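You operate a simulated robot arm through the tools that you are given. There is no shell and no other tool. Be economical: measure what you need, move in short steps, check, and stop when the job is done.

The job below is to be done with a simulated robot arm. You get a single attempt, and the scene is never put back.

JOB
Put the grey stopper from the top of the instrument bench on top of the filter cartridge there and the purple stopper on the top of the shaker tray. Open the left glass cabinet door, put the flask on the top of the instrument bench away on the middle shelf of the glass cabinet, then shut the door. Press the mode key three times. Push the left balance door shut. Put the measuring cylinder from the draining grooves on the top of the drying cabinet. Close the left sink door. Open the bottom drawer, take the pot on the counter top of the shelf unit and put it away in the inside of the bottom drawer and shut the drawer again. Turn the cold plate dial to 0. Take the steel basket and put it on the low bench beside the small reactor. Any order will do. Set down upright: flask, measuring cylinder, pot, steel basket.

The check looks at the end state, three seconds after you hand in, the way a careful person would. Anything else that was tipped, shoved, dropped, spilled or broken makes it a failure. A push-on lid holds only when it is set on centred and level and pressed home; a screw cap is set on level and turned clockwise until tight.

ROBOT AND FRAMES
A 7-joint arm with a fingered hand on a trunk, on a base that drives. Base frame: it is fixed to the floor where the robot stands at the start and does not move with it; the origin is under the middle of the robot, x ahead of it, y to its left, z up; the surface under the hand at the start is at about z = 85. Readings come in cm, rad, newtons and seconds.
With the tool pointing down near the work surface it reaches from about 34 to 72 cm from the robot's upright axis, wherever it stands. Its first joint turns from -1.204 to 3.002 rad. Places, roughly: bottom drawer [60, -110, 20]; cold plate dial [40, 480, 90]; filter cartridge [50, -25, 100]; flask [50, 75, 100]; inside of the bottom drawer [70, -110, 10]; left balance door [80, 130, 100]; left glass cabinet door [340, 350, 130]; left sink door [170, 250, 50]; low bench beside the small reactor [170, 660, 80]; measuring cylinder [75, 200, 100]; middle shelf of the glass cabinet [360, 330, 110]; mode key [50, 110, 90]; pot (8x8x8 cm) [90, 410, 90]; steel basket (24x16x18 cm) [10, 470, 80]; stopper [50, 0, 75]; top of the drying cabinet [350, 140, 120]; top of the shaker tray [100, 390, 90]. Payload 3.4 kg.
The TCP is the grasp point between the finger pads, 2.5 cm short of the fingertips. In the tool frame z runs along the fingers and y along their closing line. The gripper opens to 8.8 cm. The gripper's body begins 2.9 cm behind the TCP. The gripper is a hand of 4 fingers: y runs from the thumb to the fingers, the wrist lies at [-1.3, -9.7, -16.2] in the tool frame.
Orientation is that of the tool frame in the base frame, as a unit quaternion [x, y, z, w]. With the fingers straight down and the wrist toward the robot, the tool's x, y and z point along [0, 1, 0], [1, 0, 0] and [0, 0, -1] of the base frame.

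CONTROLS
- The arm moves only by the tool move_arm. Its argument "moves" is one flat list of numbers, 6 for each row, row after row: the turn, a rotation vector about the base's x, y, z in rad, then the shift along the base's x, y, z in cm. In form: [ax, ay, az, x, y, z, ax, ay, az, x, y, z, ...]. A call has 1 to 8 rows; each row shifts and turns the commanded pose from where the row before left it. Each row takes 0.2 s and may step no farther than 5 cm and 0.15 rad from the row before; otherwise, the whole call is refused. Where a pose cannot be reached the arm comes as near as it can. A force on the tool above 40 N (or 10 N above the force at the start of the call, whichever is more), or a blocked arm, ends the call early, and 0.2 s more pass. In this call time passes only in rows, and 0.2 s behind the last. The reply holds the time, the measured pose of the TCP, the force on the tool along the base axes, the opening and the grip force, in the units named above and with some noise, with the torque about the TCP (base axes, N m) and any sound that the robot's microphone picked up.
- Cameras (640 x 400 px; columns grow to the right, rows downward): "scene" is now at [13.66, 1.88, 135.02]; the picture's right is [0.22, -0.98, 0.00], its down [-0.52, -0.12, -0.85] and it looks along [0.83, 0.18, -0.53] (base axes); focal length 256 px, centre (320, 200). "wrist" rides on the gripper at [6.4, -8.3, -9.8] in the tool frame; the picture's right is [-0.62, 0.37, -0.69], its down [-0.71, -0.63, 0.30] and it looks along [-0.32, 0.68, 0.65] (tool axes); focal length 265 px, centre (320, 200). There is no depth. A picture from a camera that has moved, and an enlarged one, comes with that camera's place and axes in the base frame and with its lens.
- get_image(camera): a new picture of that camera. It takes no simulated time.
- lift_body(by): slides the trunk up (or, below 0, down) by that many cm; the arm and the scene camera ride with it, the base frame stays. It gives what a move gives, with no picture.
- drive_base(legs): drives the robot by 1 to 6 legs, each [ahead, left, turn to the left] in cm, cm and rad, along the robot's own axes; the way and the turn of a leg run together, so that a leg with both is an arc; at most 150 cm and 3.142 rad a leg. The arm and the cameras ride along, it lands a little off, and it stops where it bumps. It gives what a move gives.
- set_fingers(index, middle, ring, thumb_bend, thumb_turn): sets how far each is bent, from 0 (flat) to 100 (curled in); at 30 the hand is open as for a grip, at 70 the pads meet at the TCP. One left out holds its place. A second passes; each finger stops where it meets its share of the squeeze, and holds until it gets a number again. It is the only way to open and close the hand. It gives what a move gives, with no picture; readings hold the bend of each and the force on the fingers (four entries, about 0 where the hand has none), thumb and palm. thumb_turn goes from beside the hand (0) to across from the fingers (100), as for a grip.
- aim_head(pan, tilt): turns the head with the scene camera to pan (to the left, within 1.501 rad either way) and tilt (down, from -0.506 to 1.204), counted from straight ahead of the robot. It gives what a move gives.
- enlarge(camera, box): a new picture of the part [left, top, right, bottom] of that camera's present view, enlarged. It takes no simulated time.
- job_done(): hands the job in; it is judged then, once.

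Go step by step. Nothing tells you exact positions but the pictures and the camera data: compare them with the known pose of the tool, close in by small moves and look again before you grip or let go. The budget is 525 turns and 308 pictures, counting those below and the enlarged ones. Unless the task says otherwise, let go and move clear before handing in.

The tools are called after ">>>" by a JSON object that holds its "fn" and its "kwargs". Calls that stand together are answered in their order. move_arm: Moves the arm, as the interface text tells. Its arguments: {"type":"object","properties":{"moves":{"type":"array"}},"required":["moves"]} The other tools are called the same way: lift_body (by) slides the trunk up or down; set_fingers (index, middle, ring, thumb_bend, thumb_turn) moves the fingers one by one; drive_base (legs) drives the base; aim_head (pan, tilt) turns the head that bears the scene camera; get_image (camera) takes a picture; enlarge (camera, box) takes an enlarged picture of a part of a camera's view; job_done () hands the job in.

At the start:

```text
t: 0.0
tool_pos: [54.18, 9.12, 114.75]
ee_rot: [0.707, 0.707, 0.0, 0.0]
contact_force: [0.1, -0.2, 0.3]
torque: [0.0, 0.04, 0.02]
grip_width: 8.78
grasp_force: 0.0
shape: jaw
bend: [30.0, 30.0, 30.0, 30.0, 98.0]
finger forces: [0.1, 0.1, 0.0, 0.0, 0.0, 0.0]
trunk travel left (down, up): [-65.0, 19.0]
robot x, y, heading: [-0.17, 0.14, -0.0]
head pan, tilt: [0.218, 0.562]
```

scene: 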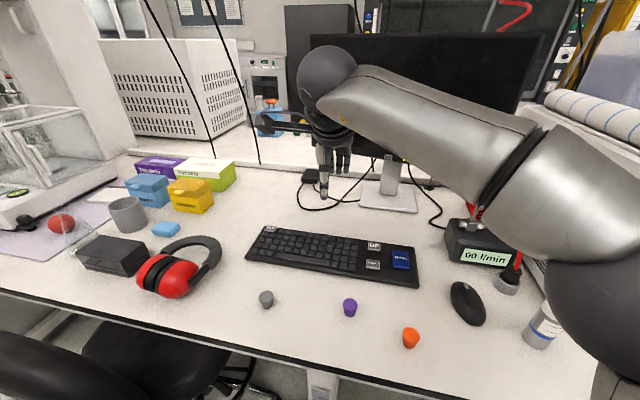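
wrist: 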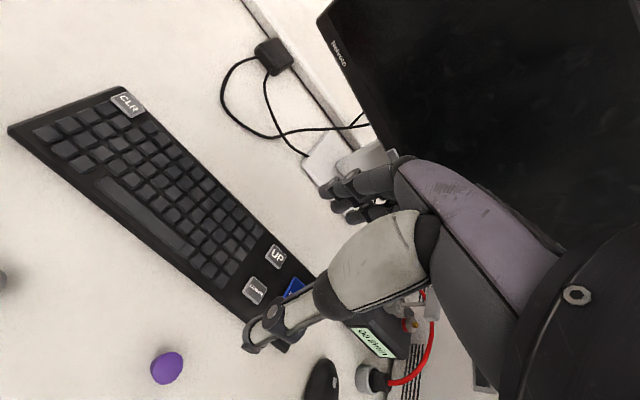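

I see the bench with the grey, purple and orange stoppers near the front edge and a white and blue cartridge at the right. I'll look around the bench first.

>>> {"fn": "enlarge", "kwargs": {"camera": "scene", "box": [420, 180, 640, 400]}}

>>> {"fn": "enlarge", "kwargs": {"camera": "scene", "box": [0, 100, 320, 300]}}

>>> {"fn": "aim_head", "kwargs": {"pan": 1.0, "tilt": 0.5}}

>>> {"fn": "get_image", "kwargs": {"camera": "scene"}}

```text
1.82 times, centred on (530, 290) of scene
camera zoom: at [13.66, 1.88, 135.02], right [0.22, -0.98, 0.0], down [-0.52, -0.12, -0.85], along [0.83, 0.18, -0.53], focal length 465 px, centre (-62, 36)
```

zoom: 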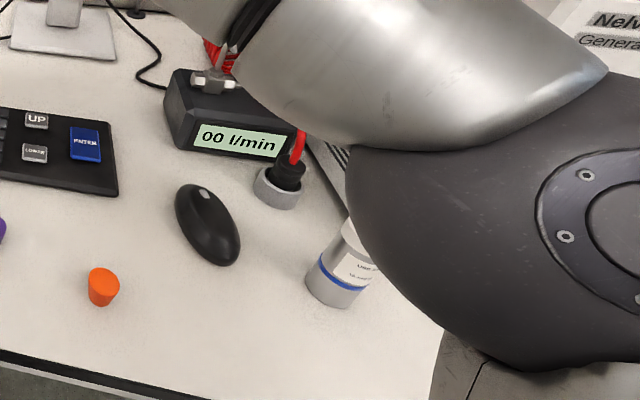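

```text
2.00 times, centred on (160, 200) of scene
camera zoom: at [13.66, 1.88, 135.02], right [0.22, -0.98, 0.0], down [-0.52, -0.12, -0.85], along [0.83, 0.18, -0.53], focal length 511 px, centre (640, 200)
```

zoom: 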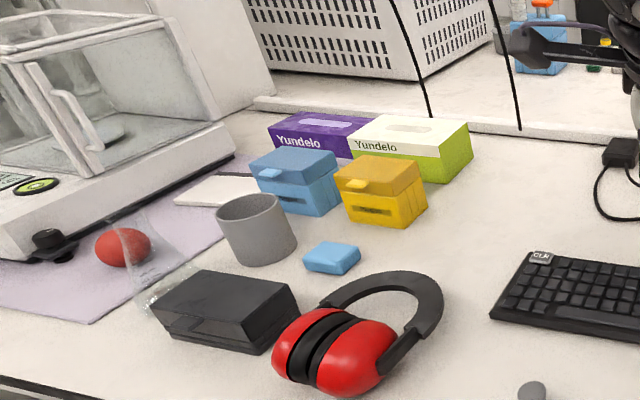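

```text
t: 1.1
tool_pos: [54.05, 9.01, 114.7]
ee_rot: [0.707, 0.707, 0.001, -0.001]
contact_force: [-0.8, 0.4, 0.5]
torque: [0.01, -0.01, -0.01]
grip_width: 8.76
grasp_force: 0.0
shape: jaw
bend: [30.0, 30.0, 30.0, 30.0, 98.0]
finger forces: [0.0, 0.0, 0.1, 0.0, 0.0, 0.0]
trunk travel left (down, up): [-65.0, 19.0]
robot x, y, heading: [-0.05, -0.38, 0.0]
head pan, tilt: [1.0, 0.499]
```

```text
303 pictures are left
camera scene: at [9.85, 7.6, 135.59], right [0.84, -0.54, 0.0], down [-0.26, -0.4, -0.88], along [0.47, 0.74, -0.48], focal length 256 px, centre (320, 200)
```

scene: 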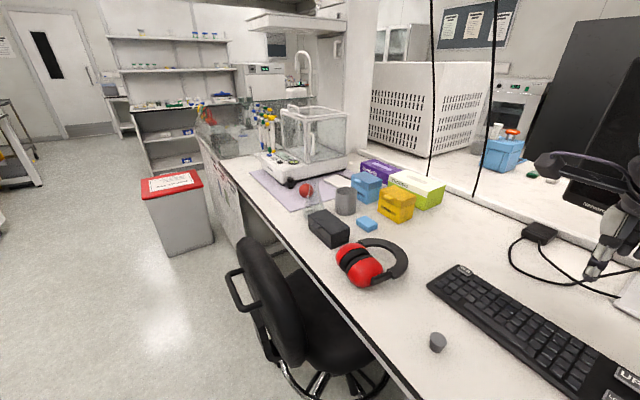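

The flask appears to be the clear glass object beside the red ball. Next I look closely at the stoppers and the cartridge.

>>> {"fn": "aim_head", "kwargs": {"pan": -0.3, "tilt": 0.8}}

>>> {"fn": "get_image", "kwargs": {"camera": "scene"}}

```text
t: 2.6
tool_pos: [54.12, 9.07, 114.77]
ee_rot: [0.707, 0.707, 0.001, 0.0]
contact_force: [0.1, -0.3, -0.1]
torque: [0.01, 0.0, -0.02]
grip_width: 8.75
grasp_force: 0.1
shape: jaw
bend: [30.0, 30.0, 30.0, 30.0, 98.0]
finger forces: [0.0, 0.0, 0.0, 0.0, 0.0, 0.0]
trunk travel left (down, up): [-65.0, 19.0]
robot x, y, heading: [0.18, 0.19, -0.001]
head pan, tilt: [-0.3, 0.799]
```

```text
302 pictures are left
camera scene: at [12.64, -2.43, 133.0], right [-0.3, -0.96, 0.0], down [-0.68, 0.21, -0.7], along [0.67, -0.21, -0.72], focal length 256 px, centre (320, 200)
```

scene: 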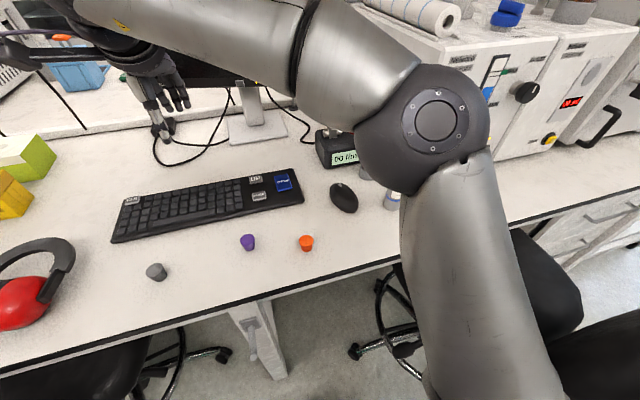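

The grey stopper is near [46.6, 21], and the purple one is near [48.5, 3]. I move above the grey stopper.

>>> {"fn": "move_arm", "kwargs": {"moves": [0, 0, 0, -1.9, 3, -3.4, 0, 0, 0, -1.9, 3, -3.4, 0, 0, 0, -1.9, 3, -3.4, 0, 0, 0, -1.9, 3, -3.4]}}

>>> {"fn": "get_image", "kwargs": {"camera": "wrist"}}

>>> {"fn": "get_image", "kwargs": {"camera": "scene"}}

```text
t: 3.6
tool_pos: [46.34, 21.17, 100.92]
ee_rot: [0.707, 0.707, 0.0, 0.0]
contact_force: [-0.3, -0.4, -0.3]
torque: [-0.03, -0.01, 0.0]
grip_width: 8.78
grasp_force: 0.1
shape: jaw
bend: [30.0, 30.0, 30.0, 30.0, 98.0]
finger forces: [0.1, 0.0, 0.0, 0.0, 0.0, 0.1]
trunk travel left (down, up): [-65.0, 19.0]
robot x, y, heading: [0.05, -0.04, -0.001]
head pan, tilt: [-0.3, 0.799]
```

```text
301 pictures are left
camera wrist: at [37.88, 27.31, 110.74], right [0.37, -0.62, 0.69], down [-0.63, -0.71, -0.3], along [0.68, -0.32, -0.65], focal length 265 px, centre (320, 200)
```

wrist: 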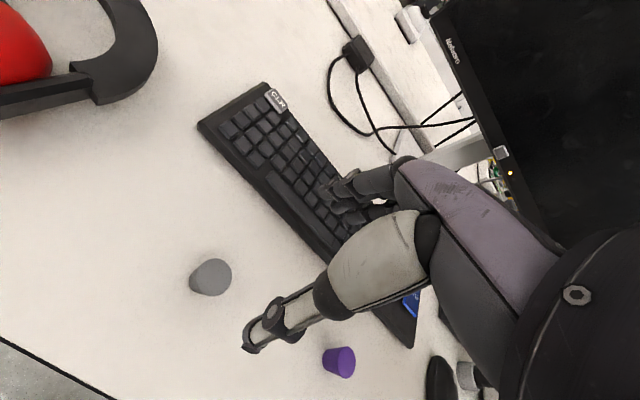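

```text
300 pictures are left
camera scene: at [12.64, -2.3, 133.0], right [-0.3, -0.96, 0.0], down [-0.69, 0.21, -0.7], along [0.67, -0.21, -0.72], focal length 256 px, centre (320, 200)
```

scene: 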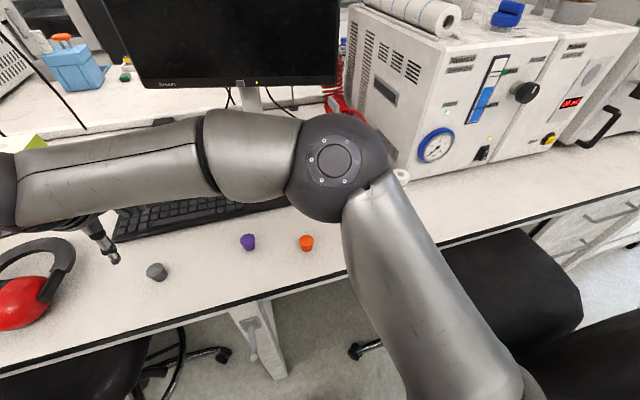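

The grey stopper is confirmed at about [46.2, 21]. I descend around it and look.

>>> {"fn": "move_arm", "kwargs": {"moves": [0, 0, 0, -0.1, -0.1, -4, 0, 0, 0, 0, 0, -4, 0, 0, 0, 0, 0, -3.5]}}

>>> {"fn": "get_image", "kwargs": {"camera": "wrist"}}

>>> {"fn": "enlarge", "kwargs": {"camera": "scene", "box": [60, 200, 260, 325]}}

```text
t: 4.4
tool_pos: [46.17, 20.91, 89.13]
ee_rot: [0.707, 0.707, 0.0, 0.001]
contact_force: [-0.2, -0.1, 0.1]
torque: [-0.06, -0.02, 0.03]
grip_width: 8.76
grasp_force: 0.0
shape: jaw
bend: [30.0, 30.0, 30.0, 30.0, 98.0]
finger forces: [0.1, 0.1, 0.1, 0.0, 0.0, 0.0]
trunk travel left (down, up): [-65.0, 19.0]
robot x, y, heading: [-0.12, 0.24, 0.002]
head pan, tilt: [-0.3, 0.799]
```

```text
299 pictures are left
camera wrist: at [37.8, 27.2, 99.13], right [0.37, -0.62, 0.69], down [-0.63, -0.71, -0.3], along [0.68, -0.32, -0.65], focal length 265 px, centre (320, 200)
```

wrist: 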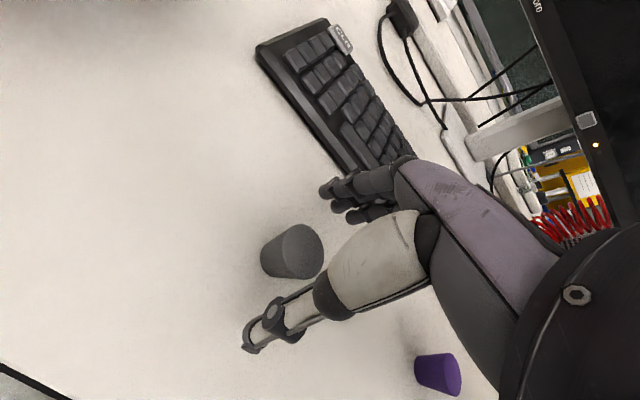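

```text
3.20 times, centred on (160, 262) of scene
camera zoom: at [12.68, -2.39, 132.99], right [-0.3, -0.96, 0.0], down [-0.69, 0.21, -0.7], along [0.67, -0.21, -0.72], focal length 818 px, centre (832, 0)
```

zoom: 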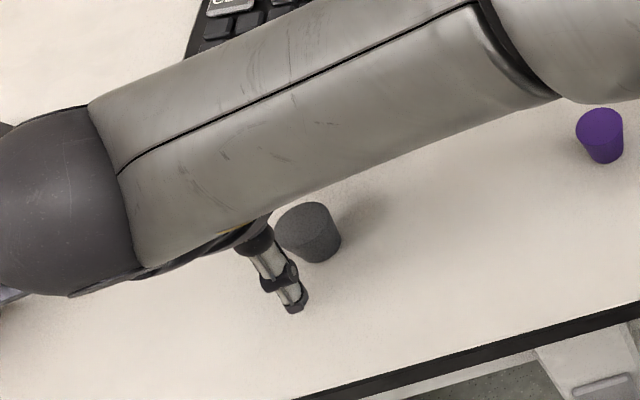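

The stopper is centred near [45.5, 21.2] and about 3.4 tall. I centre the hand on it and close it partway.

>>> {"fn": "move_arm", "kwargs": {"moves": [0, 0, 0, -0.6, 0.3, -0.2]}}

>>> {"fn": "set_fingers", "kwargs": {"index": 50, "middle": 50, "ring": 50, "thumb_bend": 50}}

>>> {"fn": "get_image", "kwargs": {"camera": "wrist"}}

```text
t: 4.8
tool_pos: [45.71, 21.07, 89.2]
ee_rot: [0.707, 0.708, 0.0, -0.001]
contact_force: [-0.1, -0.4, -0.4]
torque: [-0.03, 0.03, -0.01]
grip_width: 8.78
grasp_force: 0.1
shape: jaw
bend: [30.0, 30.0, 30.0, 30.0, 98.0]
finger forces: [0.1, 0.0, 0.0, 0.0, 0.0, 0.0]
trunk travel left (down, up): [-65.0, 19.0]
robot x, y, heading: [-0.21, 0.27, 0.001]
head pan, tilt: [-0.3, 0.799]
```

```text
t: 5.8
tool_pos: [45.68, 21.18, 89.29]
ee_rot: [0.707, 0.707, 0.0, 0.0]
contact_force: [0.8, 0.1, -0.3]
torque: [0.01, -0.02, 0.0]
grip_width: 4.21
grasp_force: 0.1
shape: fingers
bend: [50.0, 50.0, 50.0, 50.0, 98.0]
finger forces: [0.1, 0.0, 0.0, 0.1, 0.0, 0.1]
trunk travel left (down, up): [-65.0, 19.0]
robot x, y, heading: [-0.09, -0.14, -0.001]
head pan, tilt: [-0.3, 0.799]
```

```text
297 pictures are left
camera wrist: at [37.25, 27.44, 99.09], right [0.37, -0.62, 0.69], down [-0.63, -0.71, -0.3], along [0.68, -0.32, -0.65], focal length 265 px, centre (320, 200)
```

wrist: 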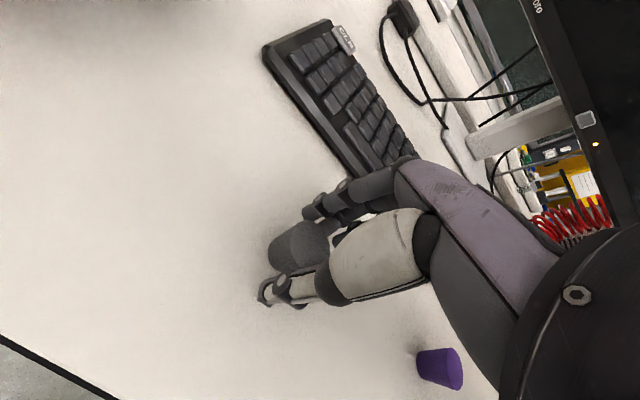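

The stopper sits between thumb and fingers, so I close the hand.

>>> {"fn": "set_fingers", "kwargs": {"index": 75, "middle": 75, "ring": 75, "thumb_bend": 75}}

>>> {"fn": "get_image", "kwargs": {"camera": "wrist"}}

```text
t: 6.8
tool_pos: [45.72, 21.1, 89.35]
ee_rot: [0.708, 0.707, 0.001, 0.0]
contact_force: [0.0, -0.1, -0.8]
torque: [0.01, 0.01, -0.01]
grip_width: 1.74
grasp_force: 15.0
shape: fingers
bend: [71.0, 65.0, 75.0, 61.0, 95.0]
finger forces: [7.7, 8.4, 0.0, 0.0, 14.2, 0.0]
trunk travel left (down, up): [-65.0, 19.0]
robot x, y, heading: [0.34, -0.02, -0.0]
head pan, tilt: [-0.3, 0.799]
```

```text
296 pictures are left
camera wrist: at [37.25, 27.44, 99.09], right [0.37, -0.62, 0.69], down [-0.63, -0.71, -0.3], along [0.68, -0.32, -0.65], focal length 265 px, centre (320, 200)
```

wrist: 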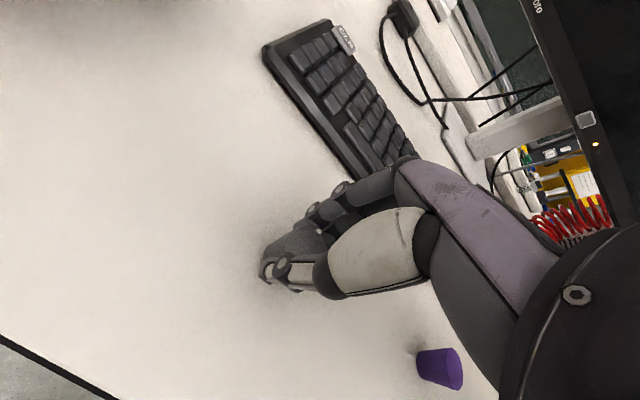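

It holds with about 15 N between thumb, index and middle. I lift and look at the stopper's level and at the cartridge.

>>> {"fn": "move_arm", "kwargs": {"moves": [0, 0, 0, 0, 0, 4, 0, 0, 0, 0, 0, 5, 0, 0, 0, 0, 0, 5, 0, 0, 0, 0, 0, 5, 0, 0, 0, 0, -4, 3]}}

>>> {"fn": "aim_head", "kwargs": {"pan": -0.7, "tilt": 0.8}}

>>> {"fn": "get_image", "kwargs": {"camera": "scene"}}

>>> {"fn": "enlarge", "kwargs": {"camera": "wrist", "box": [220, 150, 420, 320]}}

```text
t: 8.0
tool_pos: [45.65, 16.71, 111.48]
ee_rot: [0.707, 0.707, 0.001, 0.0]
contact_force: [0.1, 0.3, -0.5]
torque: [0.01, 0.0, -0.01]
grip_width: 1.76
grasp_force: 15.1
shape: fingers
bend: [71.0, 65.0, 75.0, 61.0, 95.0]
finger forces: [7.9, 8.6, 0.1, 0.0, 14.0, 0.0]
trunk travel left (down, up): [-65.0, 19.0]
robot x, y, heading: [-0.29, 0.25, -0.002]
head pan, tilt: [-0.3, 0.799]
```

```text
t: 8.9
tool_pos: [45.73, 17.04, 111.49]
ee_rot: [0.707, 0.707, 0.0, 0.0]
contact_force: [0.9, -0.2, -0.3]
torque: [0.0, 0.02, 0.03]
grip_width: 1.76
grasp_force: 15.4
shape: fingers
bend: [71.0, 65.0, 75.0, 61.0, 95.0]
finger forces: [7.9, 8.5, 0.1, 0.0, 14.2, 0.0]
trunk travel left (down, up): [-65.0, 19.0]
robot x, y, heading: [0.0, -0.14, 0.001]
head pan, tilt: [-0.7, 0.799]
```

```text
295 pictures are left
camera scene: at [11.1, -5.26, 133.0], right [-0.64, -0.77, 0.0], down [-0.55, 0.46, -0.7], along [0.53, -0.45, -0.72], focal length 256 px, centre (320, 200)
```

scene: 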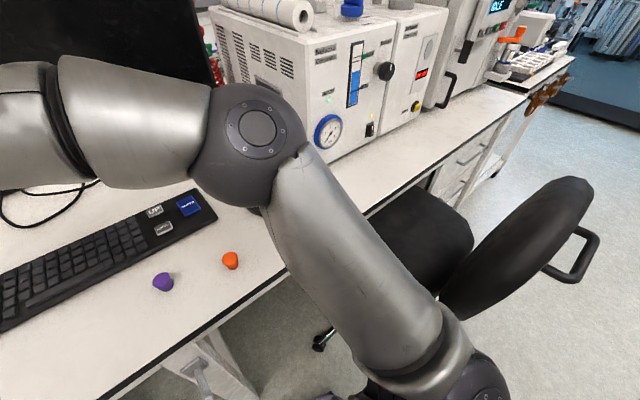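

```text
2.35 times, centred on (320, 235) of wrist
camera zoom: at [37.23, 23.36, 121.27], right [0.37, -0.62, 0.69], down [-0.63, -0.71, -0.3], along [0.68, -0.32, -0.65], focal length 624 px, centre (320, 118)
```

zoom: 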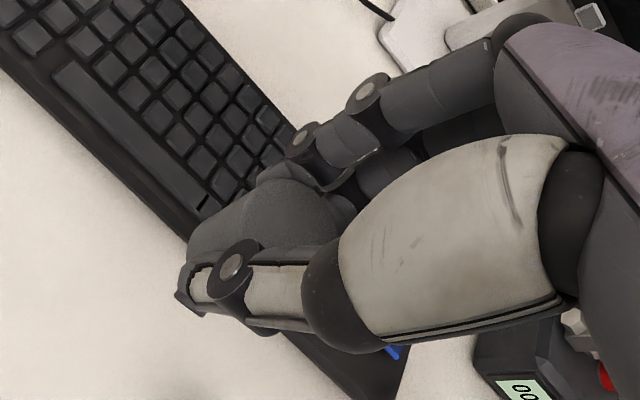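

The arm hides the cartridge from the head. I move right with the stopper held high and look with the wrist camera.

>>> {"fn": "move_arm", "kwargs": {"moves": [0, 0, 0, 0, -4.9, 0, 0, 0, 0, 0, -4.9, 0, 0, 0, 0, 0, -4.9, 0, 0, 0, 0, 0, -4.9, 0, 0, 0, 0, 0, -4.9, 0, 0, 0, 0, 0, -4.9, 0]}}

>>> {"fn": "get_image", "kwargs": {"camera": "wrist"}}

>>> {"fn": "get_image", "kwargs": {"camera": "scene"}}

```text
t: 10.3
tool_pos: [45.69, -12.18, 111.31]
ee_rot: [0.706, 0.708, 0.0, 0.0]
contact_force: [0.3, -0.5, -0.5]
torque: [0.0, 0.0, 0.03]
grip_width: 1.71
grasp_force: 14.6
shape: fingers
bend: [71.0, 65.0, 75.0, 61.0, 95.0]
finger forces: [8.0, 8.4, 0.0, 0.1, 13.7, 0.0]
trunk travel left (down, up): [-65.0, 19.0]
robot x, y, heading: [-0.21, -0.11, -0.001]
head pan, tilt: [-0.7, 0.799]
```

```text
293 pictures are left
camera wrist: at [37.15, -6.01, 121.16], right [0.37, -0.62, 0.69], down [-0.63, -0.71, -0.31], along [0.68, -0.32, -0.65], focal length 265 px, centre (320, 200)
```

wrist: 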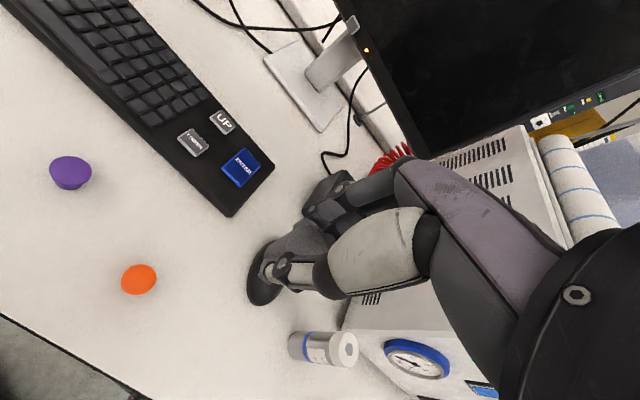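

```text
292 pictures are left
camera scene: at [11.04, -5.44, 132.99], right [-0.64, -0.76, 0.0], down [-0.55, 0.46, -0.7], along [0.53, -0.45, -0.72], focal length 256 px, centre (320, 200)
```

scene: 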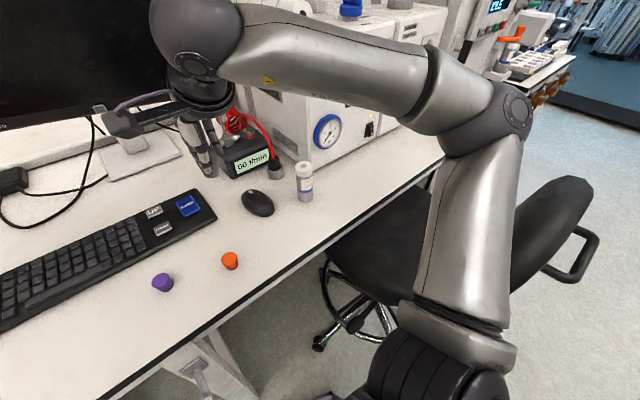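

The cartridge is now in view. I enlarge both views.

>>> {"fn": "enlarge", "kwargs": {"camera": "scene", "box": [250, 140, 350, 210]}}

>>> {"fn": "enlarge", "kwargs": {"camera": "wrist", "box": [240, 290, 400, 390]}}

```text
5.71 times, centred on (300, 175) of scene
camera zoom: at [11.04, -5.44, 132.99], right [-0.64, -0.76, 0.0], down [-0.55, 0.46, -0.7], along [0.53, -0.45, -0.72], focal length 1460 px, centre (434, 343)
```

zoom: 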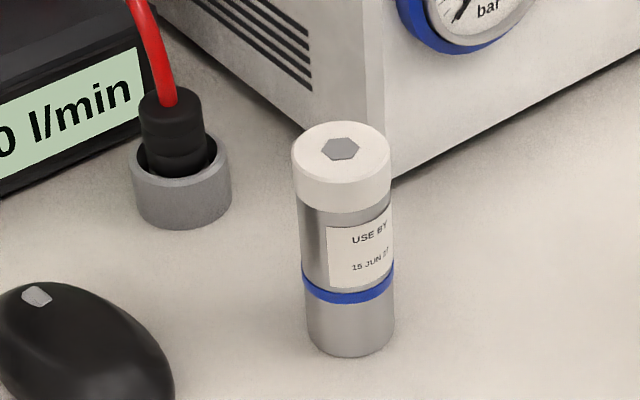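

```text
4.00 times, centred on (320, 340) of wrist
camera zoom: at [37.15, -6.01, 121.16], right [0.37, -0.62, 0.69], down [-0.63, -0.71, -0.31], along [0.68, -0.32, -0.65], focal length 1062 px, centre (320, -360)
```

zoom: 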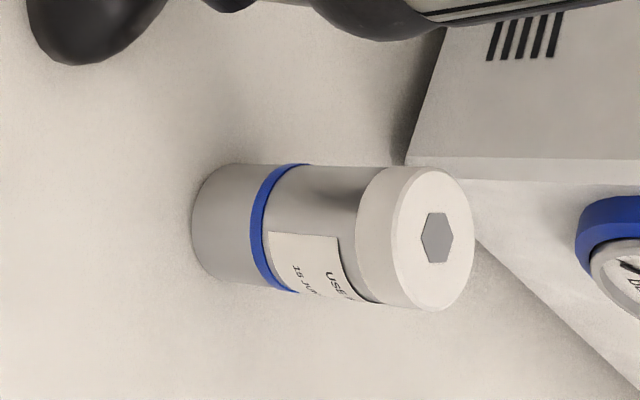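

The cartridge stands at about [49.4, -32.8] with its top near z = 95.8. I move the stopper above it.

>>> {"fn": "move_arm", "kwargs": {"moves": [0, 0, 0, 0.74, -4.1, 0, 0, 0, 0, 0.74, -4.1, 0, 0, 0, 0, 0.74, -4.1, 0, 0, 0, 0, 0.74, -4.1, -2, 0, 0, 0, 0.74, -4.1, -3]}}

>>> {"fn": "get_image", "kwargs": {"camera": "wrist"}}

>>> {"fn": "get_image", "kwargs": {"camera": "scene"}}

```text
refused: row 5 steps farther than a row can; nothing moved
```

```text
289 pictures are left
camera wrist: at [37.15, -6.01, 121.16], right [0.37, -0.62, 0.69], down [-0.63, -0.71, -0.31], along [0.68, -0.32, -0.65], focal length 265 px, centre (320, 200)
```

wrist: 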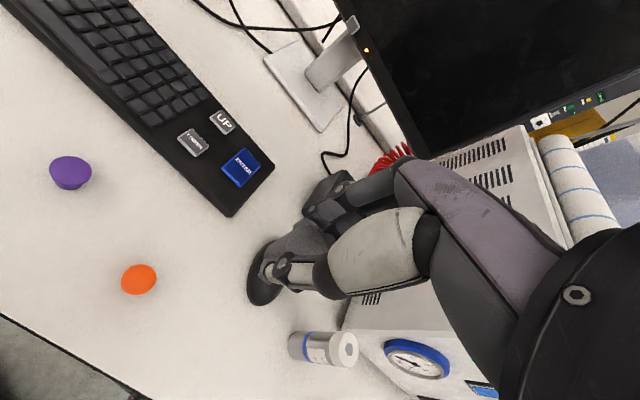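

```text
288 pictures are left
camera scene: at [11.04, -5.44, 132.99], right [-0.64, -0.76, 0.0], down [-0.55, 0.46, -0.7], along [0.53, -0.45, -0.72], focal length 256 px, centre (320, 200)
```

scene: 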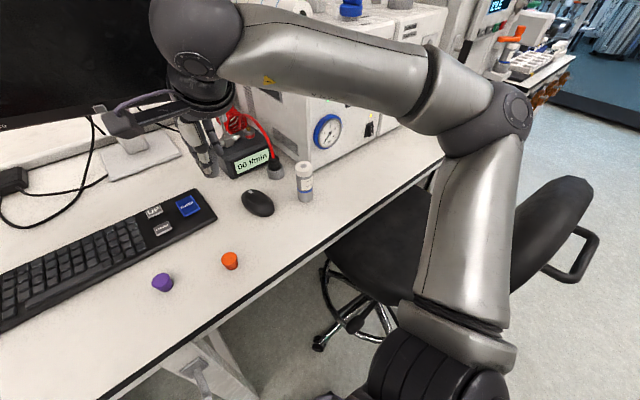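

One row was too long, so I send shorter ones.

>>> {"fn": "move_arm", "kwargs": {"moves": [0, 0, 0, 0.74, -4.1, 0, 0, 0, 0, 0.74, -4.1, 0, 0, 0, 0, 0.74, -4.1, -1, 0, 0, 0, 0.74, -4.1, -2, 0, 0, 0, 0.74, -4.1, -2]}}

>>> {"fn": "get_image", "kwargs": {"camera": "wrist"}}

>>> {"fn": "get_image", "kwargs": {"camera": "scene"}}

```text
t: 11.5
tool_pos: [49.78, -32.77, 106.28]
ee_rot: [0.707, 0.707, 0.0, -0.001]
contact_force: [0.1, 0.8, -0.7]
torque: [0.0, 0.02, -0.01]
grip_width: 1.7
grasp_force: 15.2
shape: fingers
bend: [71.0, 65.0, 75.0, 61.0, 95.0]
finger forces: [8.0, 8.4, 0.0, 0.0, 13.8, 0.0]
trunk travel left (down, up): [-65.0, 19.0]
robot x, y, heading: [0.31, -0.21, -0.008]
head pan, tilt: [-0.7, 0.799]
```

```text
287 pictures are left
camera wrist: at [41.25, -26.57, 116.17], right [0.37, -0.62, 0.69], down [-0.63, -0.71, -0.31], along [0.68, -0.32, -0.65], focal length 265 px, centre (320, 200)
```

wrist: 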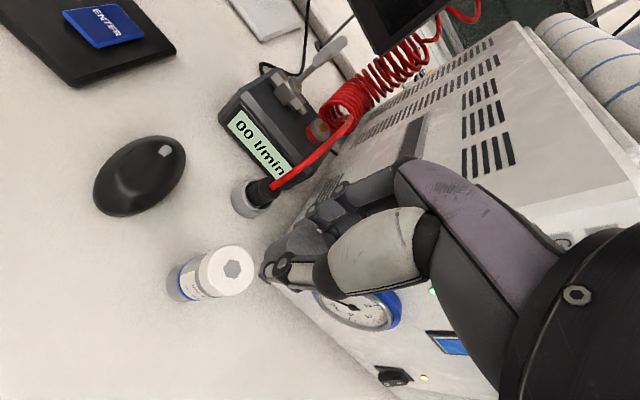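

```text
286 pictures are left
camera scene: at [11.11, -5.39, 132.99], right [-0.64, -0.76, 0.0], down [-0.55, 0.46, -0.7], along [0.53, -0.45, -0.72], focal length 256 px, centre (320, 200)
```

scene: 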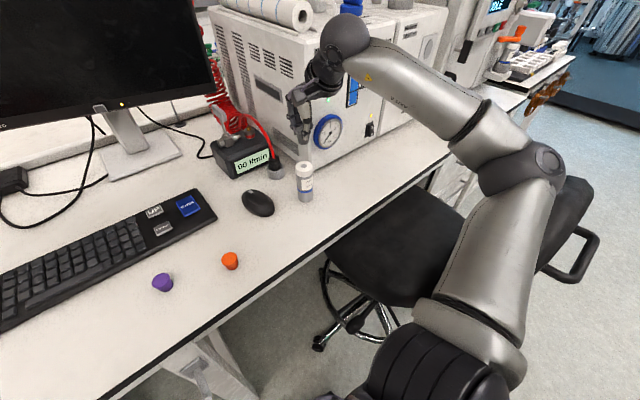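

>>> {"fn": "enlarge", "kwargs": {"camera": "wrist", "box": [160, 190, 360, 315]}}

>>> {"fn": "enlarge", "kwargs": {"camera": "scene", "box": [255, 70, 375, 215]}}

```text
3.20 times, centred on (260, 252) of wrist
camera zoom: at [41.25, -26.57, 116.17], right [0.37, -0.62, 0.69], down [-0.63, -0.71, -0.31], along [0.68, -0.32, -0.65], focal length 849 px, centre (512, 32)
```

zoom: 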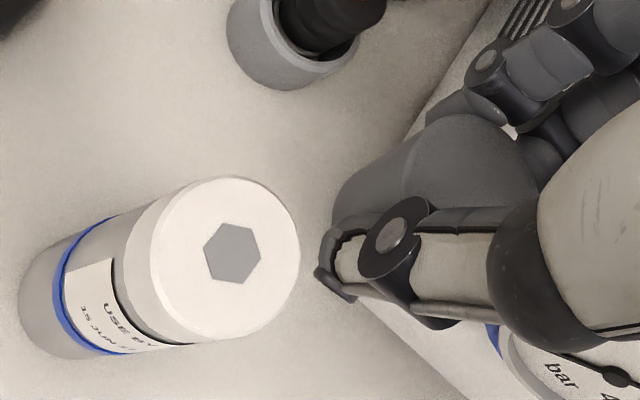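

```text
2.76 times, centred on (315, 142) of scene
camera zoom: at [11.11, -5.39, 132.99], right [-0.64, -0.76, 0.0], down [-0.55, 0.46, -0.7], along [0.53, -0.45, -0.72], focal length 705 px, centre (334, 359)
```

zoom: 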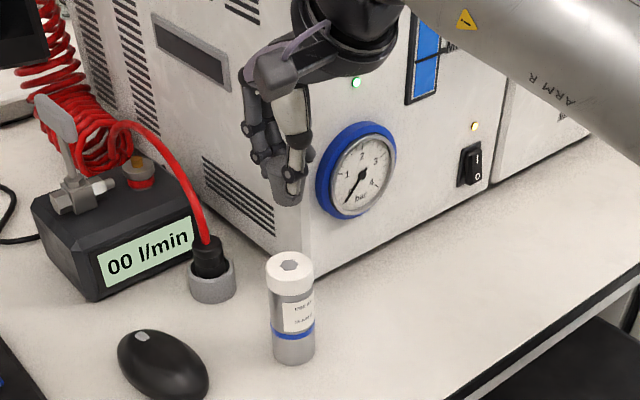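

The stopper is nearly over the cap centre, so I nudge it slightly and lower it.

>>> {"fn": "move_arm", "kwargs": {"moves": [0, 0, 0, 0, -0.15, -3, 0, 0, 0, 0, 0, -2]}}

>>> {"fn": "enlarge", "kwargs": {"camera": "wrist", "box": [200, 190, 400, 315]}}

>>> {"fn": "enlarge", "kwargs": {"camera": "scene", "box": [265, 100, 345, 210]}}

```text
t: 12.1
tool_pos: [49.71, -32.79, 101.49]
ee_rot: [0.707, 0.707, 0.0, -0.001]
contact_force: [0.0, -0.8, 0.6]
torque: [0.01, -0.01, 0.0]
grip_width: 1.71
grasp_force: 14.7
shape: fingers
bend: [71.0, 65.0, 75.0, 61.0, 95.0]
finger forces: [7.9, 8.6, 0.0, 0.0, 13.8, 0.1]
trunk travel left (down, up): [-65.0, 19.0]
robot x, y, heading: [-0.01, 0.04, 0.001]
head pan, tilt: [-0.7, 0.799]
```

```text
3.20 times, centred on (300, 252) of wrist
camera zoom: at [41.32, -26.53, 111.32], right [0.37, -0.62, 0.69], down [-0.63, -0.71, -0.3], along [0.68, -0.32, -0.65], focal length 849 px, centre (384, 32)
```

zoom: 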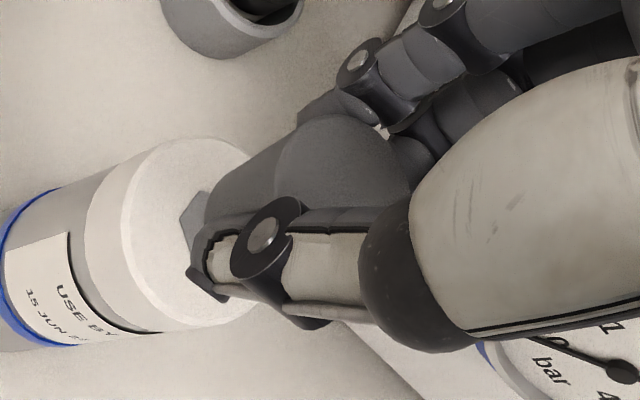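

```text
3.64 times, centred on (305, 155) of scene
camera zoom: at [11.09, -5.24, 133.0], right [-0.64, -0.76, 0.0], down [-0.55, 0.46, -0.7], along [0.53, -0.45, -0.72], focal length 929 px, centre (374, 364)
```

zoom: 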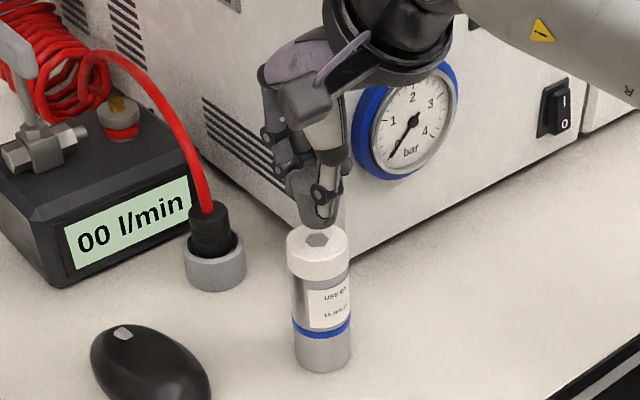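

Alignment looks right, so I lower until contact.

>>> {"fn": "move_arm", "kwargs": {"moves": [0, 0, 0, 0, 0, -0.5, 0, 0, 0, 0, 0, -0.4]}}

>>> {"fn": "move_arm", "kwargs": {"moves": [0, 0, 0, 0, 0, -0.3]}}

>>> {"fn": "enlarge", "kwargs": {"camera": "scene", "box": [265, 110, 345, 210]}}

```text
t: 12.7
tool_pos: [49.69, -32.77, 100.58]
ee_rot: [0.707, 0.707, 0.001, 0.0]
contact_force: [-0.2, -0.3, -1.0]
torque: [0.0, -0.01, 0.0]
grip_width: 1.72
grasp_force: 15.4
shape: fingers
bend: [71.0, 65.0, 75.0, 61.0, 95.0]
finger forces: [8.1, 8.6, 0.1, 0.0, 13.9, 0.0]
trunk travel left (down, up): [-65.0, 19.0]
robot x, y, heading: [-0.26, 0.17, -0.001]
head pan, tilt: [-0.7, 0.799]
```

```text
t: 13.1
tool_pos: [49.65, -32.88, 100.19]
ee_rot: [0.707, 0.707, 0.0, -0.001]
contact_force: [-0.1, 0.3, 0.6]
torque: [-0.03, -0.01, 0.05]
grip_width: 1.7
grasp_force: 15.6
shape: fingers
bend: [71.0, 65.0, 75.0, 61.0, 95.0]
finger forces: [8.0, 8.5, 0.1, 0.0, 13.7, 0.1]
trunk travel left (down, up): [-65.0, 19.0]
robot x, y, heading: [-0.24, -0.14, 0.002]
head pan, tilt: [-0.7, 0.799]
```

```text
4.00 times, centred on (305, 160) of scene
camera zoom: at [11.09, -5.27, 133.0], right [-0.64, -0.76, 0.0], down [-0.55, 0.46, -0.7], along [0.53, -0.45, -0.72], focal length 1022 px, centre (380, 360)
```

zoom: 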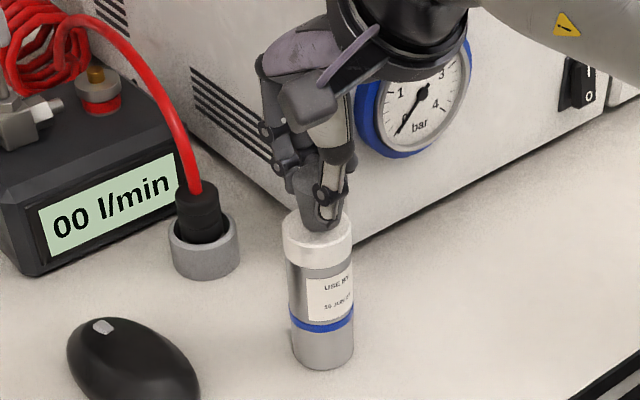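

>>> {"fn": "move_arm", "kwargs": {"moves": [0, 0, 0, 0, 0, -0.2]}}

>>> {"fn": "enlarge", "kwargs": {"camera": "wrist", "box": [200, 190, 360, 290]}}

```text
t: 13.5
tool_pos: [49.7, -32.76, 99.93]
ee_rot: [0.707, 0.707, 0.0, 0.0]
contact_force: [0.1, 0.0, -0.4]
torque: [0.03, -0.01, -0.02]
grip_width: 1.7
grasp_force: 15.1
shape: fingers
bend: [71.0, 65.0, 75.0, 61.0, 95.0]
finger forces: [8.0, 8.4, 0.0, 0.1, 13.8, 0.1]
trunk travel left (down, up): [-65.0, 19.0]
robot x, y, heading: [-0.06, 0.08, -0.002]
head pan, tilt: [-0.7, 0.799]
```

```text
4.00 times, centred on (280, 240) of wrist
camera zoom: at [41.1, -26.52, 109.78], right [0.37, -0.62, 0.69], down [-0.63, -0.71, -0.3], along [0.68, -0.32, -0.65], focal length 1062 px, centre (480, 40)
```

zoom: 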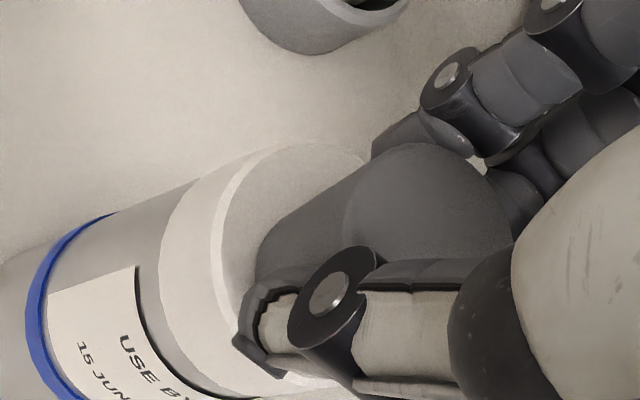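

>>> {"fn": "move_arm", "kwargs": {"moves": [0, 0, 0, 0, 0, -0.2]}}

>>> {"fn": "move_arm", "kwargs": {"moves": [0, 0, 0, 0, 0, -0.2]}}

>>> {"fn": "enlarge", "kwargs": {"camera": "wrist", "box": [200, 190, 360, 290]}}

```text
t: 13.9
tool_pos: [49.57, -32.96, 99.68]
ee_rot: [0.707, 0.707, 0.0, 0.0]
contact_force: [0.5, -0.4, -0.2]
torque: [0.02, 0.02, 0.03]
grip_width: 1.69
grasp_force: 15.3
shape: fingers
bend: [71.0, 65.0, 75.0, 61.0, 95.0]
finger forces: [8.1, 8.4, 0.0, 0.0, 13.9, 0.1]
trunk travel left (down, up): [-65.0, 19.0]
robot x, y, heading: [-0.1, 0.14, -0.002]
head pan, tilt: [-0.7, 0.799]
```

```text
t: 14.3
tool_pos: [49.46, -32.71, 99.44]
ee_rot: [0.707, 0.707, 0.0, -0.001]
contact_force: [-0.5, 0.5, 0.1]
torque: [0.02, -0.03, -0.02]
grip_width: 1.69
grasp_force: 15.1
shape: fingers
bend: [71.0, 65.0, 75.0, 61.0, 95.0]
finger forces: [8.0, 8.4, 0.1, 0.0, 13.8, 0.0]
trunk travel left (down, up): [-65.0, 19.0]
robot x, y, heading: [0.05, 0.16, 0.001]
head pan, tilt: [-0.7, 0.799]
```

```text
4.00 times, centred on (280, 240) of wrist
camera zoom: at [41.03, -26.51, 109.36], right [0.37, -0.62, 0.69], down [-0.63, -0.71, -0.3], along [0.68, -0.32, -0.65], focal length 1062 px, centre (480, 40)
```

zoom: 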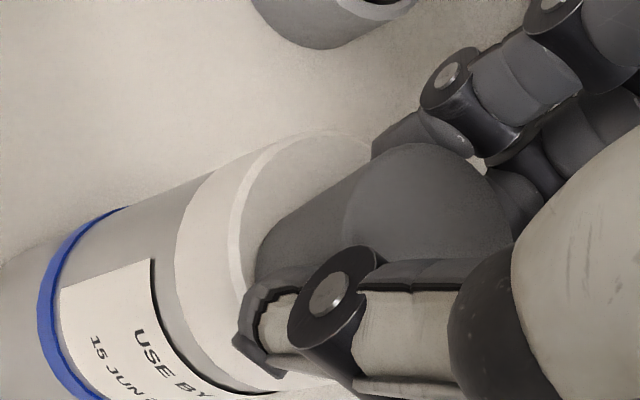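

Stopper and cap look centred to within a few millimetres. I keep lowering in small steps.

>>> {"fn": "move_arm", "kwargs": {"moves": [0, 0, 0, 0.1, -0.1, -0.2]}}

>>> {"fn": "move_arm", "kwargs": {"moves": [0, 0, 0, 0, 0, -0.2]}}

>>> {"fn": "enlarge", "kwargs": {"camera": "scene", "box": [275, 130, 335, 210]}}

```text
t: 14.7
tool_pos: [49.59, -32.87, 99.41]
ee_rot: [0.707, 0.707, 0.0, 0.0]
contact_force: [-0.5, 0.9, 3.2]
torque: [0.03, 0.04, 0.0]
grip_width: 1.7
grasp_force: 15.5
shape: fingers
bend: [71.0, 65.0, 75.0, 61.0, 94.0]
finger forces: [8.1, 8.4, 0.1, 0.0, 13.9, 0.0]
trunk travel left (down, up): [-65.0, 19.0]
robot x, y, heading: [0.07, -0.05, 0.001]
head pan, tilt: [-0.7, 0.799]
```

```text
t: 15.1
tool_pos: [49.48, -32.82, 99.28]
ee_rot: [0.707, 0.707, 0.001, 0.001]
contact_force: [0.7, -0.9, 8.6]
torque: [-0.02, 0.07, 0.01]
grip_width: 1.67
grasp_force: 15.4
shape: fingers
bend: [71.0, 65.0, 75.0, 62.0, 94.0]
finger forces: [8.6, 9.1, 0.1, 0.1, 13.6, 0.0]
trunk travel left (down, up): [-65.0, 19.0]
robot x, y, heading: [-0.2, -0.11, 0.004]
head pan, tilt: [-0.7, 0.799]
```

```text
5.00 times, centred on (305, 170) of scene
camera zoom: at [10.95, -5.18, 133.03], right [-0.64, -0.76, 0.0], down [-0.55, 0.46, -0.7], along [0.53, -0.45, -0.72], focal length 1278 px, centre (395, 350)
```

zoom: 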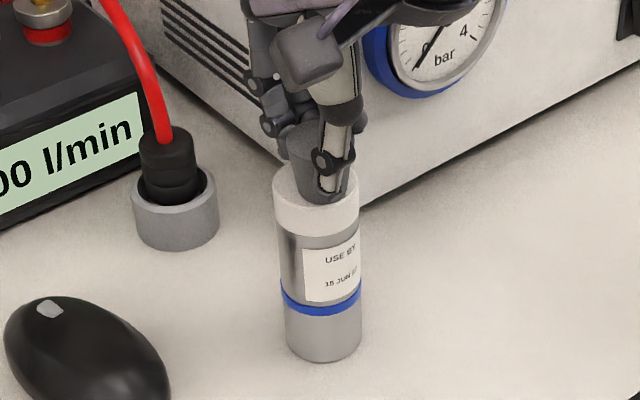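

The stopper is on the cap with 8.6 N of contact. I ease the pressure and release gently.

>>> {"fn": "move_arm", "kwargs": {"moves": [0, 0, 0, 0, 0, 0.15]}}

>>> {"fn": "set_fingers", "kwargs": {"index": 60, "middle": 56, "ring": 56, "thumb_bend": 53}}

>>> {"fn": "set_fingers", "kwargs": {"index": 30, "middle": 30, "ring": 30, "thumb_bend": 30}}

>>> {"fn": "enlarge", "kwargs": {"camera": "scene", "box": [275, 130, 335, 210]}}

>>> {"fn": "enlarge", "kwargs": {"camera": "wrist", "box": [200, 190, 360, 290]}}

```text
t: 15.5
tool_pos: [49.57, -32.79, 99.37]
ee_rot: [0.708, 0.707, 0.0, 0.0]
contact_force: [-0.3, 0.7, 6.2]
torque: [0.04, 0.05, -0.04]
grip_width: 1.67
grasp_force: 15.7
shape: fingers
bend: [71.0, 65.0, 75.0, 62.0, 94.0]
finger forces: [8.6, 8.7, 0.1, 0.0, 13.9, 0.0]
trunk travel left (down, up): [-65.0, 19.0]
robot x, y, heading: [-0.31, -0.02, 0.001]
head pan, tilt: [-0.7, 0.799]
```

```text
t: 16.5
tool_pos: [49.66, -32.82, 99.41]
ee_rot: [0.707, 0.707, 0.0, 0.0]
contact_force: [0.1, -0.4, -0.3]
torque: [-0.02, -0.04, 0.01]
grip_width: 2.67
grasp_force: 0.0
shape: fingers
bend: [60.0, 56.0, 56.0, 53.0, 97.0]
finger forces: [0.1, 0.1, 0.0, 0.0, 0.1, 0.0]
trunk travel left (down, up): [-65.0, 19.0]
robot x, y, heading: [0.03, -0.19, 0.003]
head pan, tilt: [-0.7, 0.799]
```

```text
t: 17.5
tool_pos: [49.69, -32.88, 99.28]
ee_rot: [0.707, 0.708, 0.0, 0.001]
contact_force: [0.5, 0.0, 0.7]
torque: [0.02, 0.01, -0.01]
grip_width: 8.43
grasp_force: 0.2
shape: fingers
bend: [30.0, 30.0, 30.0, 30.0, 97.0]
finger forces: [0.0, 0.1, 0.1, 0.0, 0.0, 0.0]
trunk travel left (down, up): [-65.0, 19.0]
robot x, y, heading: [-0.19, -0.17, -0.001]
head pan, tilt: [-0.7, 0.799]
```

```text
5.00 times, centred on (305, 170) of scene
camera zoom: at [11.09, -5.26, 133.0], right [-0.64, -0.76, 0.0], down [-0.55, 0.46, -0.7], along [0.53, -0.45, -0.72], focal length 1278 px, centre (395, 350)
```

zoom: 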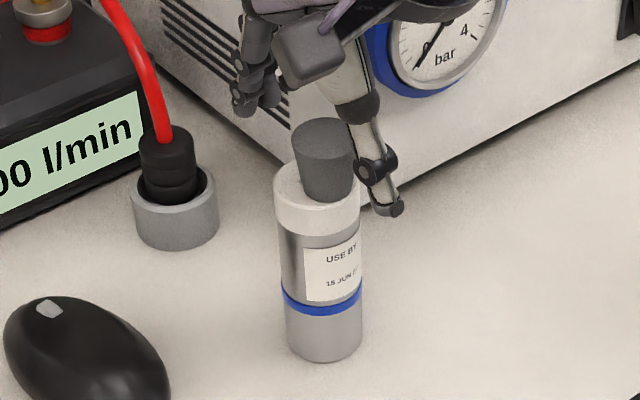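

```text
4.00 times, centred on (280, 240) of wrist
camera zoom: at [41.16, -26.64, 109.17], right [0.37, -0.62, 0.69], down [-0.63, -0.71, -0.3], along [0.68, -0.32, -0.65], focal length 1062 px, centre (480, 40)
```

zoom: 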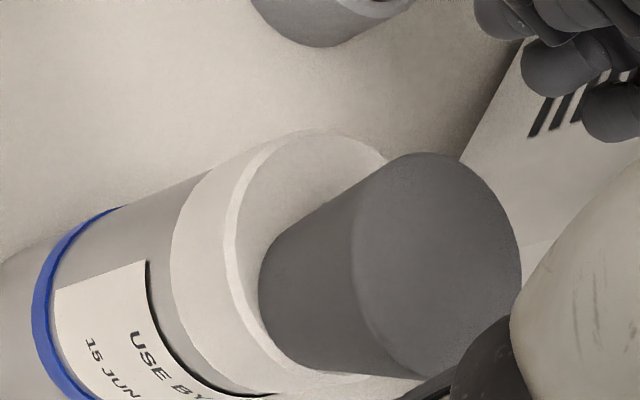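

The grey stopper stands on the cartridge cap. I move up clear and then look toward the drawer to the right.

>>> {"fn": "move_arm", "kwargs": {"moves": [0, 0, 0, 0, 0, 4, 0, 0, 0, 0, 0, 4, 0, 0, 0, 0, 0, 4, 0, 0, 0, 0, 0, 3, 0, 0, 0, 0, 4.5, 0, 0, 0, 0, 0, 4.5, 0, 0, 0, 0, 0, 4.5, 0, 0, 0, 0, 0, 4.5, 0]}}

>>> {"fn": "get_image", "kwargs": {"camera": "scene"}}

>>> {"fn": "aim_head", "kwargs": {"pan": -1.2, "tilt": 0.6}}

>>> {"fn": "get_image", "kwargs": {"camera": "scene"}}

```text
t: 19.3
tool_pos: [49.64, -14.53, 114.26]
ee_rot: [0.707, 0.707, 0.0, 0.0]
contact_force: [0.3, 0.3, -0.4]
torque: [0.0, 0.0, -0.01]
grip_width: 8.46
grasp_force: 0.1
shape: fingers
bend: [30.0, 30.0, 30.0, 30.0, 97.0]
finger forces: [0.0, 0.0, 0.1, 0.0, 0.1, 0.0]
trunk travel left (down, up): [-65.0, 19.0]
robot x, y, heading: [0.15, 0.1, -0.002]
head pan, tilt: [-0.7, 0.799]
```

```text
275 pictures are left
camera scene: at [11.12, -5.11, 133.0], right [-0.64, -0.77, 0.0], down [-0.55, 0.46, -0.7], along [0.53, -0.45, -0.72], focal length 256 px, centre (320, 200)
```

scene: 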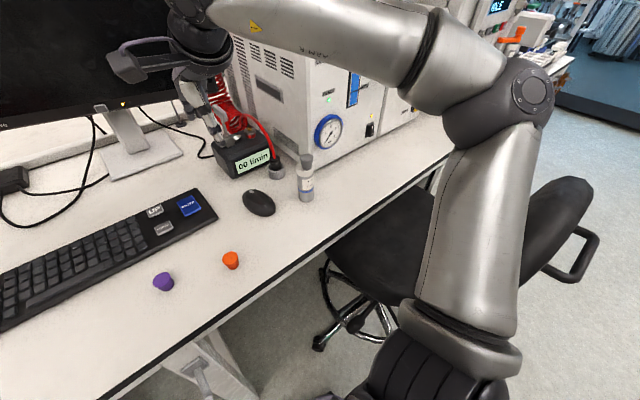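

```text
t: 20.2
tool_pos: [49.6, -14.79, 114.06]
ee_rot: [0.707, 0.707, 0.0, 0.0]
contact_force: [-0.1, -0.2, -0.2]
torque: [-0.02, -0.04, 0.02]
grip_width: 8.44
grasp_force: 0.1
shape: fingers
bend: [30.0, 30.0, 30.0, 30.0, 97.0]
finger forces: [0.0, 0.0, 0.0, 0.1, 0.0, 0.0]
trunk travel left (down, up): [-65.0, 19.0]
robot x, y, heading: [-0.18, -0.16, 0.002]
head pan, tilt: [-1.201, 0.6]
```

```text
274 pictures are left
camera scene: at [8.13, -8.29, 134.68], right [-0.93, -0.36, 0.0], down [-0.2, 0.53, -0.82], along [0.3, -0.77, -0.57], focal length 256 px, centre (320, 200)
```

scene: 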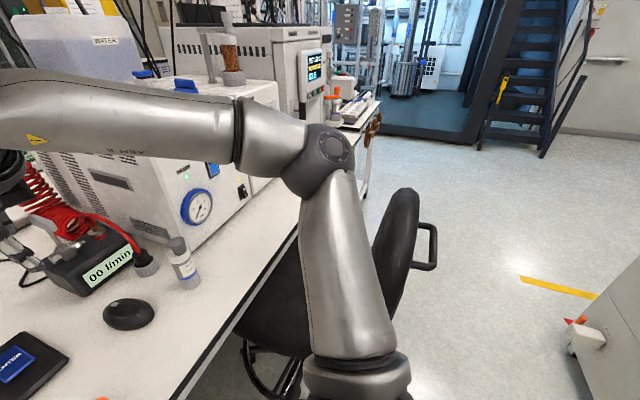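

The drawers are past the chair on the right. Before driving I check what stands behind the chair.

>>> {"fn": "aim_head", "kwargs": {"pan": -1.5, "tilt": 0.5}}

>>> {"fn": "get_image", "kwargs": {"camera": "scene"}}

```text
t: 21.0
tool_pos: [49.55, -14.75, 114.1]
ee_rot: [0.708, 0.707, -0.001, 0.0]
contact_force: [-0.5, 0.1, 0.2]
torque: [0.0, 0.02, -0.01]
grip_width: 8.44
grasp_force: 0.1
shape: fingers
bend: [30.0, 30.0, 30.0, 30.0, 97.0]
finger forces: [0.0, 0.1, 0.0, 0.1, 0.0, 0.0]
trunk travel left (down, up): [-65.0, 19.0]
robot x, y, heading: [-0.01, -0.11, 0.003]
head pan, tilt: [-1.499, 0.499]
```

```text
273 pictures are left
camera scene: at [5.58, -9.13, 135.59], right [-1.0, -0.07, 0.0], down [-0.03, 0.48, -0.88], along [0.06, -0.88, -0.48], focal length 256 px, centre (320, 200)
```

scene: 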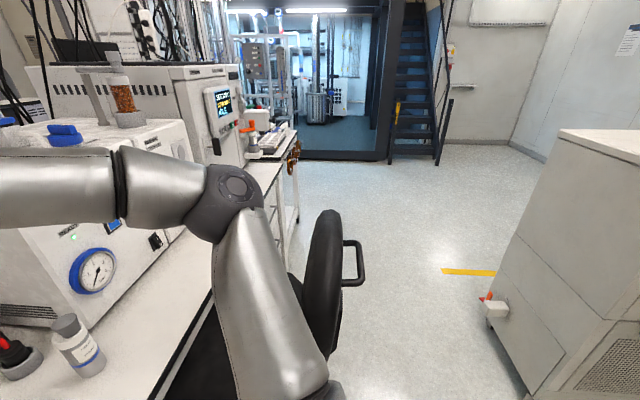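

There is a cabinet behind the robot, and the gap to the chair allows driving at about x = -40. I back out and go right.

>>> {"fn": "drive_base", "kwargs": {"legs": [[-40, 0, 0], [0, -125, 0]]}}

>>> {"fn": "aim_head", "kwargs": {"pan": 0.0, "tilt": 0.75}}

>>> {"fn": "get_image", "kwargs": {"camera": "scene"}}

```text
t: 29.4
tool_pos: [10.82, -139.05, 114.13]
ee_rot: [0.7, 0.714, 0.0, -0.001]
contact_force: [-0.1, 0.2, -0.6]
torque: [0.0, 0.01, 0.02]
grip_width: 8.42
grasp_force: 0.1
shape: fingers
bend: [30.0, 30.0, 30.0, 30.0, 97.0]
finger forces: [0.1, 0.0, 0.0, 0.0, 0.1, 0.1]
trunk travel left (down, up): [-65.0, 19.0]
robot x, y, heading: [-38.81, -125.28, 0.022]
head pan, tilt: [-1.499, 0.499]
```

```text
t: 31.0
tool_pos: [10.8, -139.04, 114.2]
ee_rot: [0.7, 0.714, -0.001, -0.001]
contact_force: [-0.6, 0.0, -0.8]
torque: [0.01, 0.0, 0.03]
grip_width: 8.41
grasp_force: 0.1
shape: fingers
bend: [30.0, 30.0, 30.0, 30.0, 97.0]
finger forces: [0.0, 0.0, 0.1, 0.1, 0.0, 0.0]
trunk travel left (down, up): [-65.0, 19.0]
robot x, y, heading: [-38.93, -125.53, 0.019]
head pan, tilt: [0.0, 0.75]
```

```text
272 pictures are left
camera scene: at [-25.89, -125.03, 133.4], right [0.02, -1.0, 0.0], down [-0.68, -0.01, -0.73], along [0.73, 0.01, -0.68], focal length 256 px, centre (320, 200)
```

scene: 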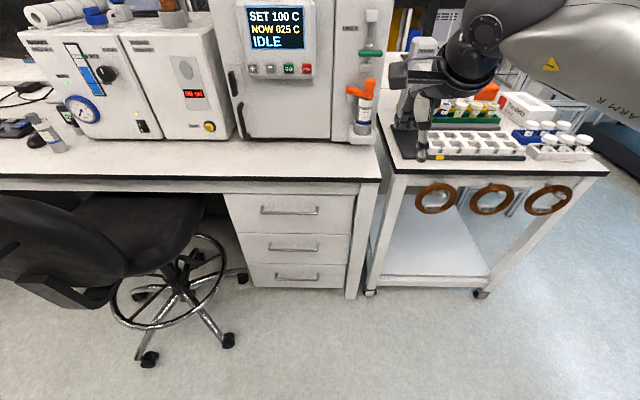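

The drawer unit is straight ahead with the bottom handle near [40, -113, 20]. I lower the trunk to look at it and to reach it.

>>> {"fn": "lift_body", "kwargs": {"by": -55}}

>>> {"fn": "aim_head", "kwargs": {"pan": 0.0, "tilt": 0.6}}

>>> {"fn": "get_image", "kwargs": {"camera": "scene"}}

```text
refused: -55 is not a number from -40 to 40
```

```text
t: 31.7
tool_pos: [10.84, -138.98, 114.17]
ee_rot: [0.701, 0.714, -0.001, 0.0]
contact_force: [0.7, 0.3, -0.1]
torque: [0.01, 0.05, 0.01]
grip_width: 8.46
grasp_force: 0.1
shape: fingers
bend: [30.0, 30.0, 30.0, 30.0, 97.0]
finger forces: [0.0, 0.0, 0.0, 0.1, 0.0, 0.0]
trunk travel left (down, up): [-65.0, 19.0]
robot x, y, heading: [-38.93, -125.07, 0.018]
head pan, tilt: [0.0, 0.6]
```

```text
271 pictures are left
camera scene: at [-25.34, -125.02, 134.68], right [0.02, -1.0, 0.0], down [-0.57, -0.01, -0.82], along [0.82, 0.02, -0.57], focal length 256 px, centre (320, 200)
```

scene: 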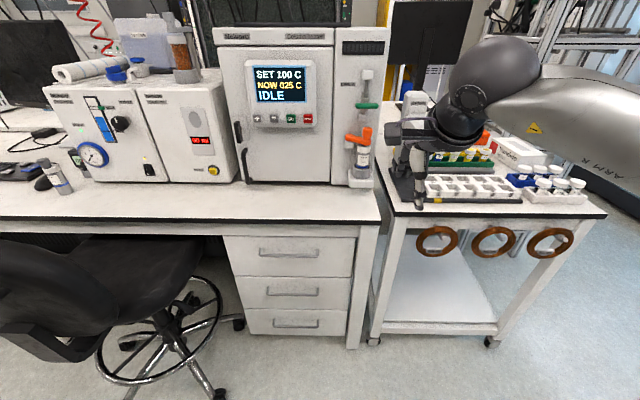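

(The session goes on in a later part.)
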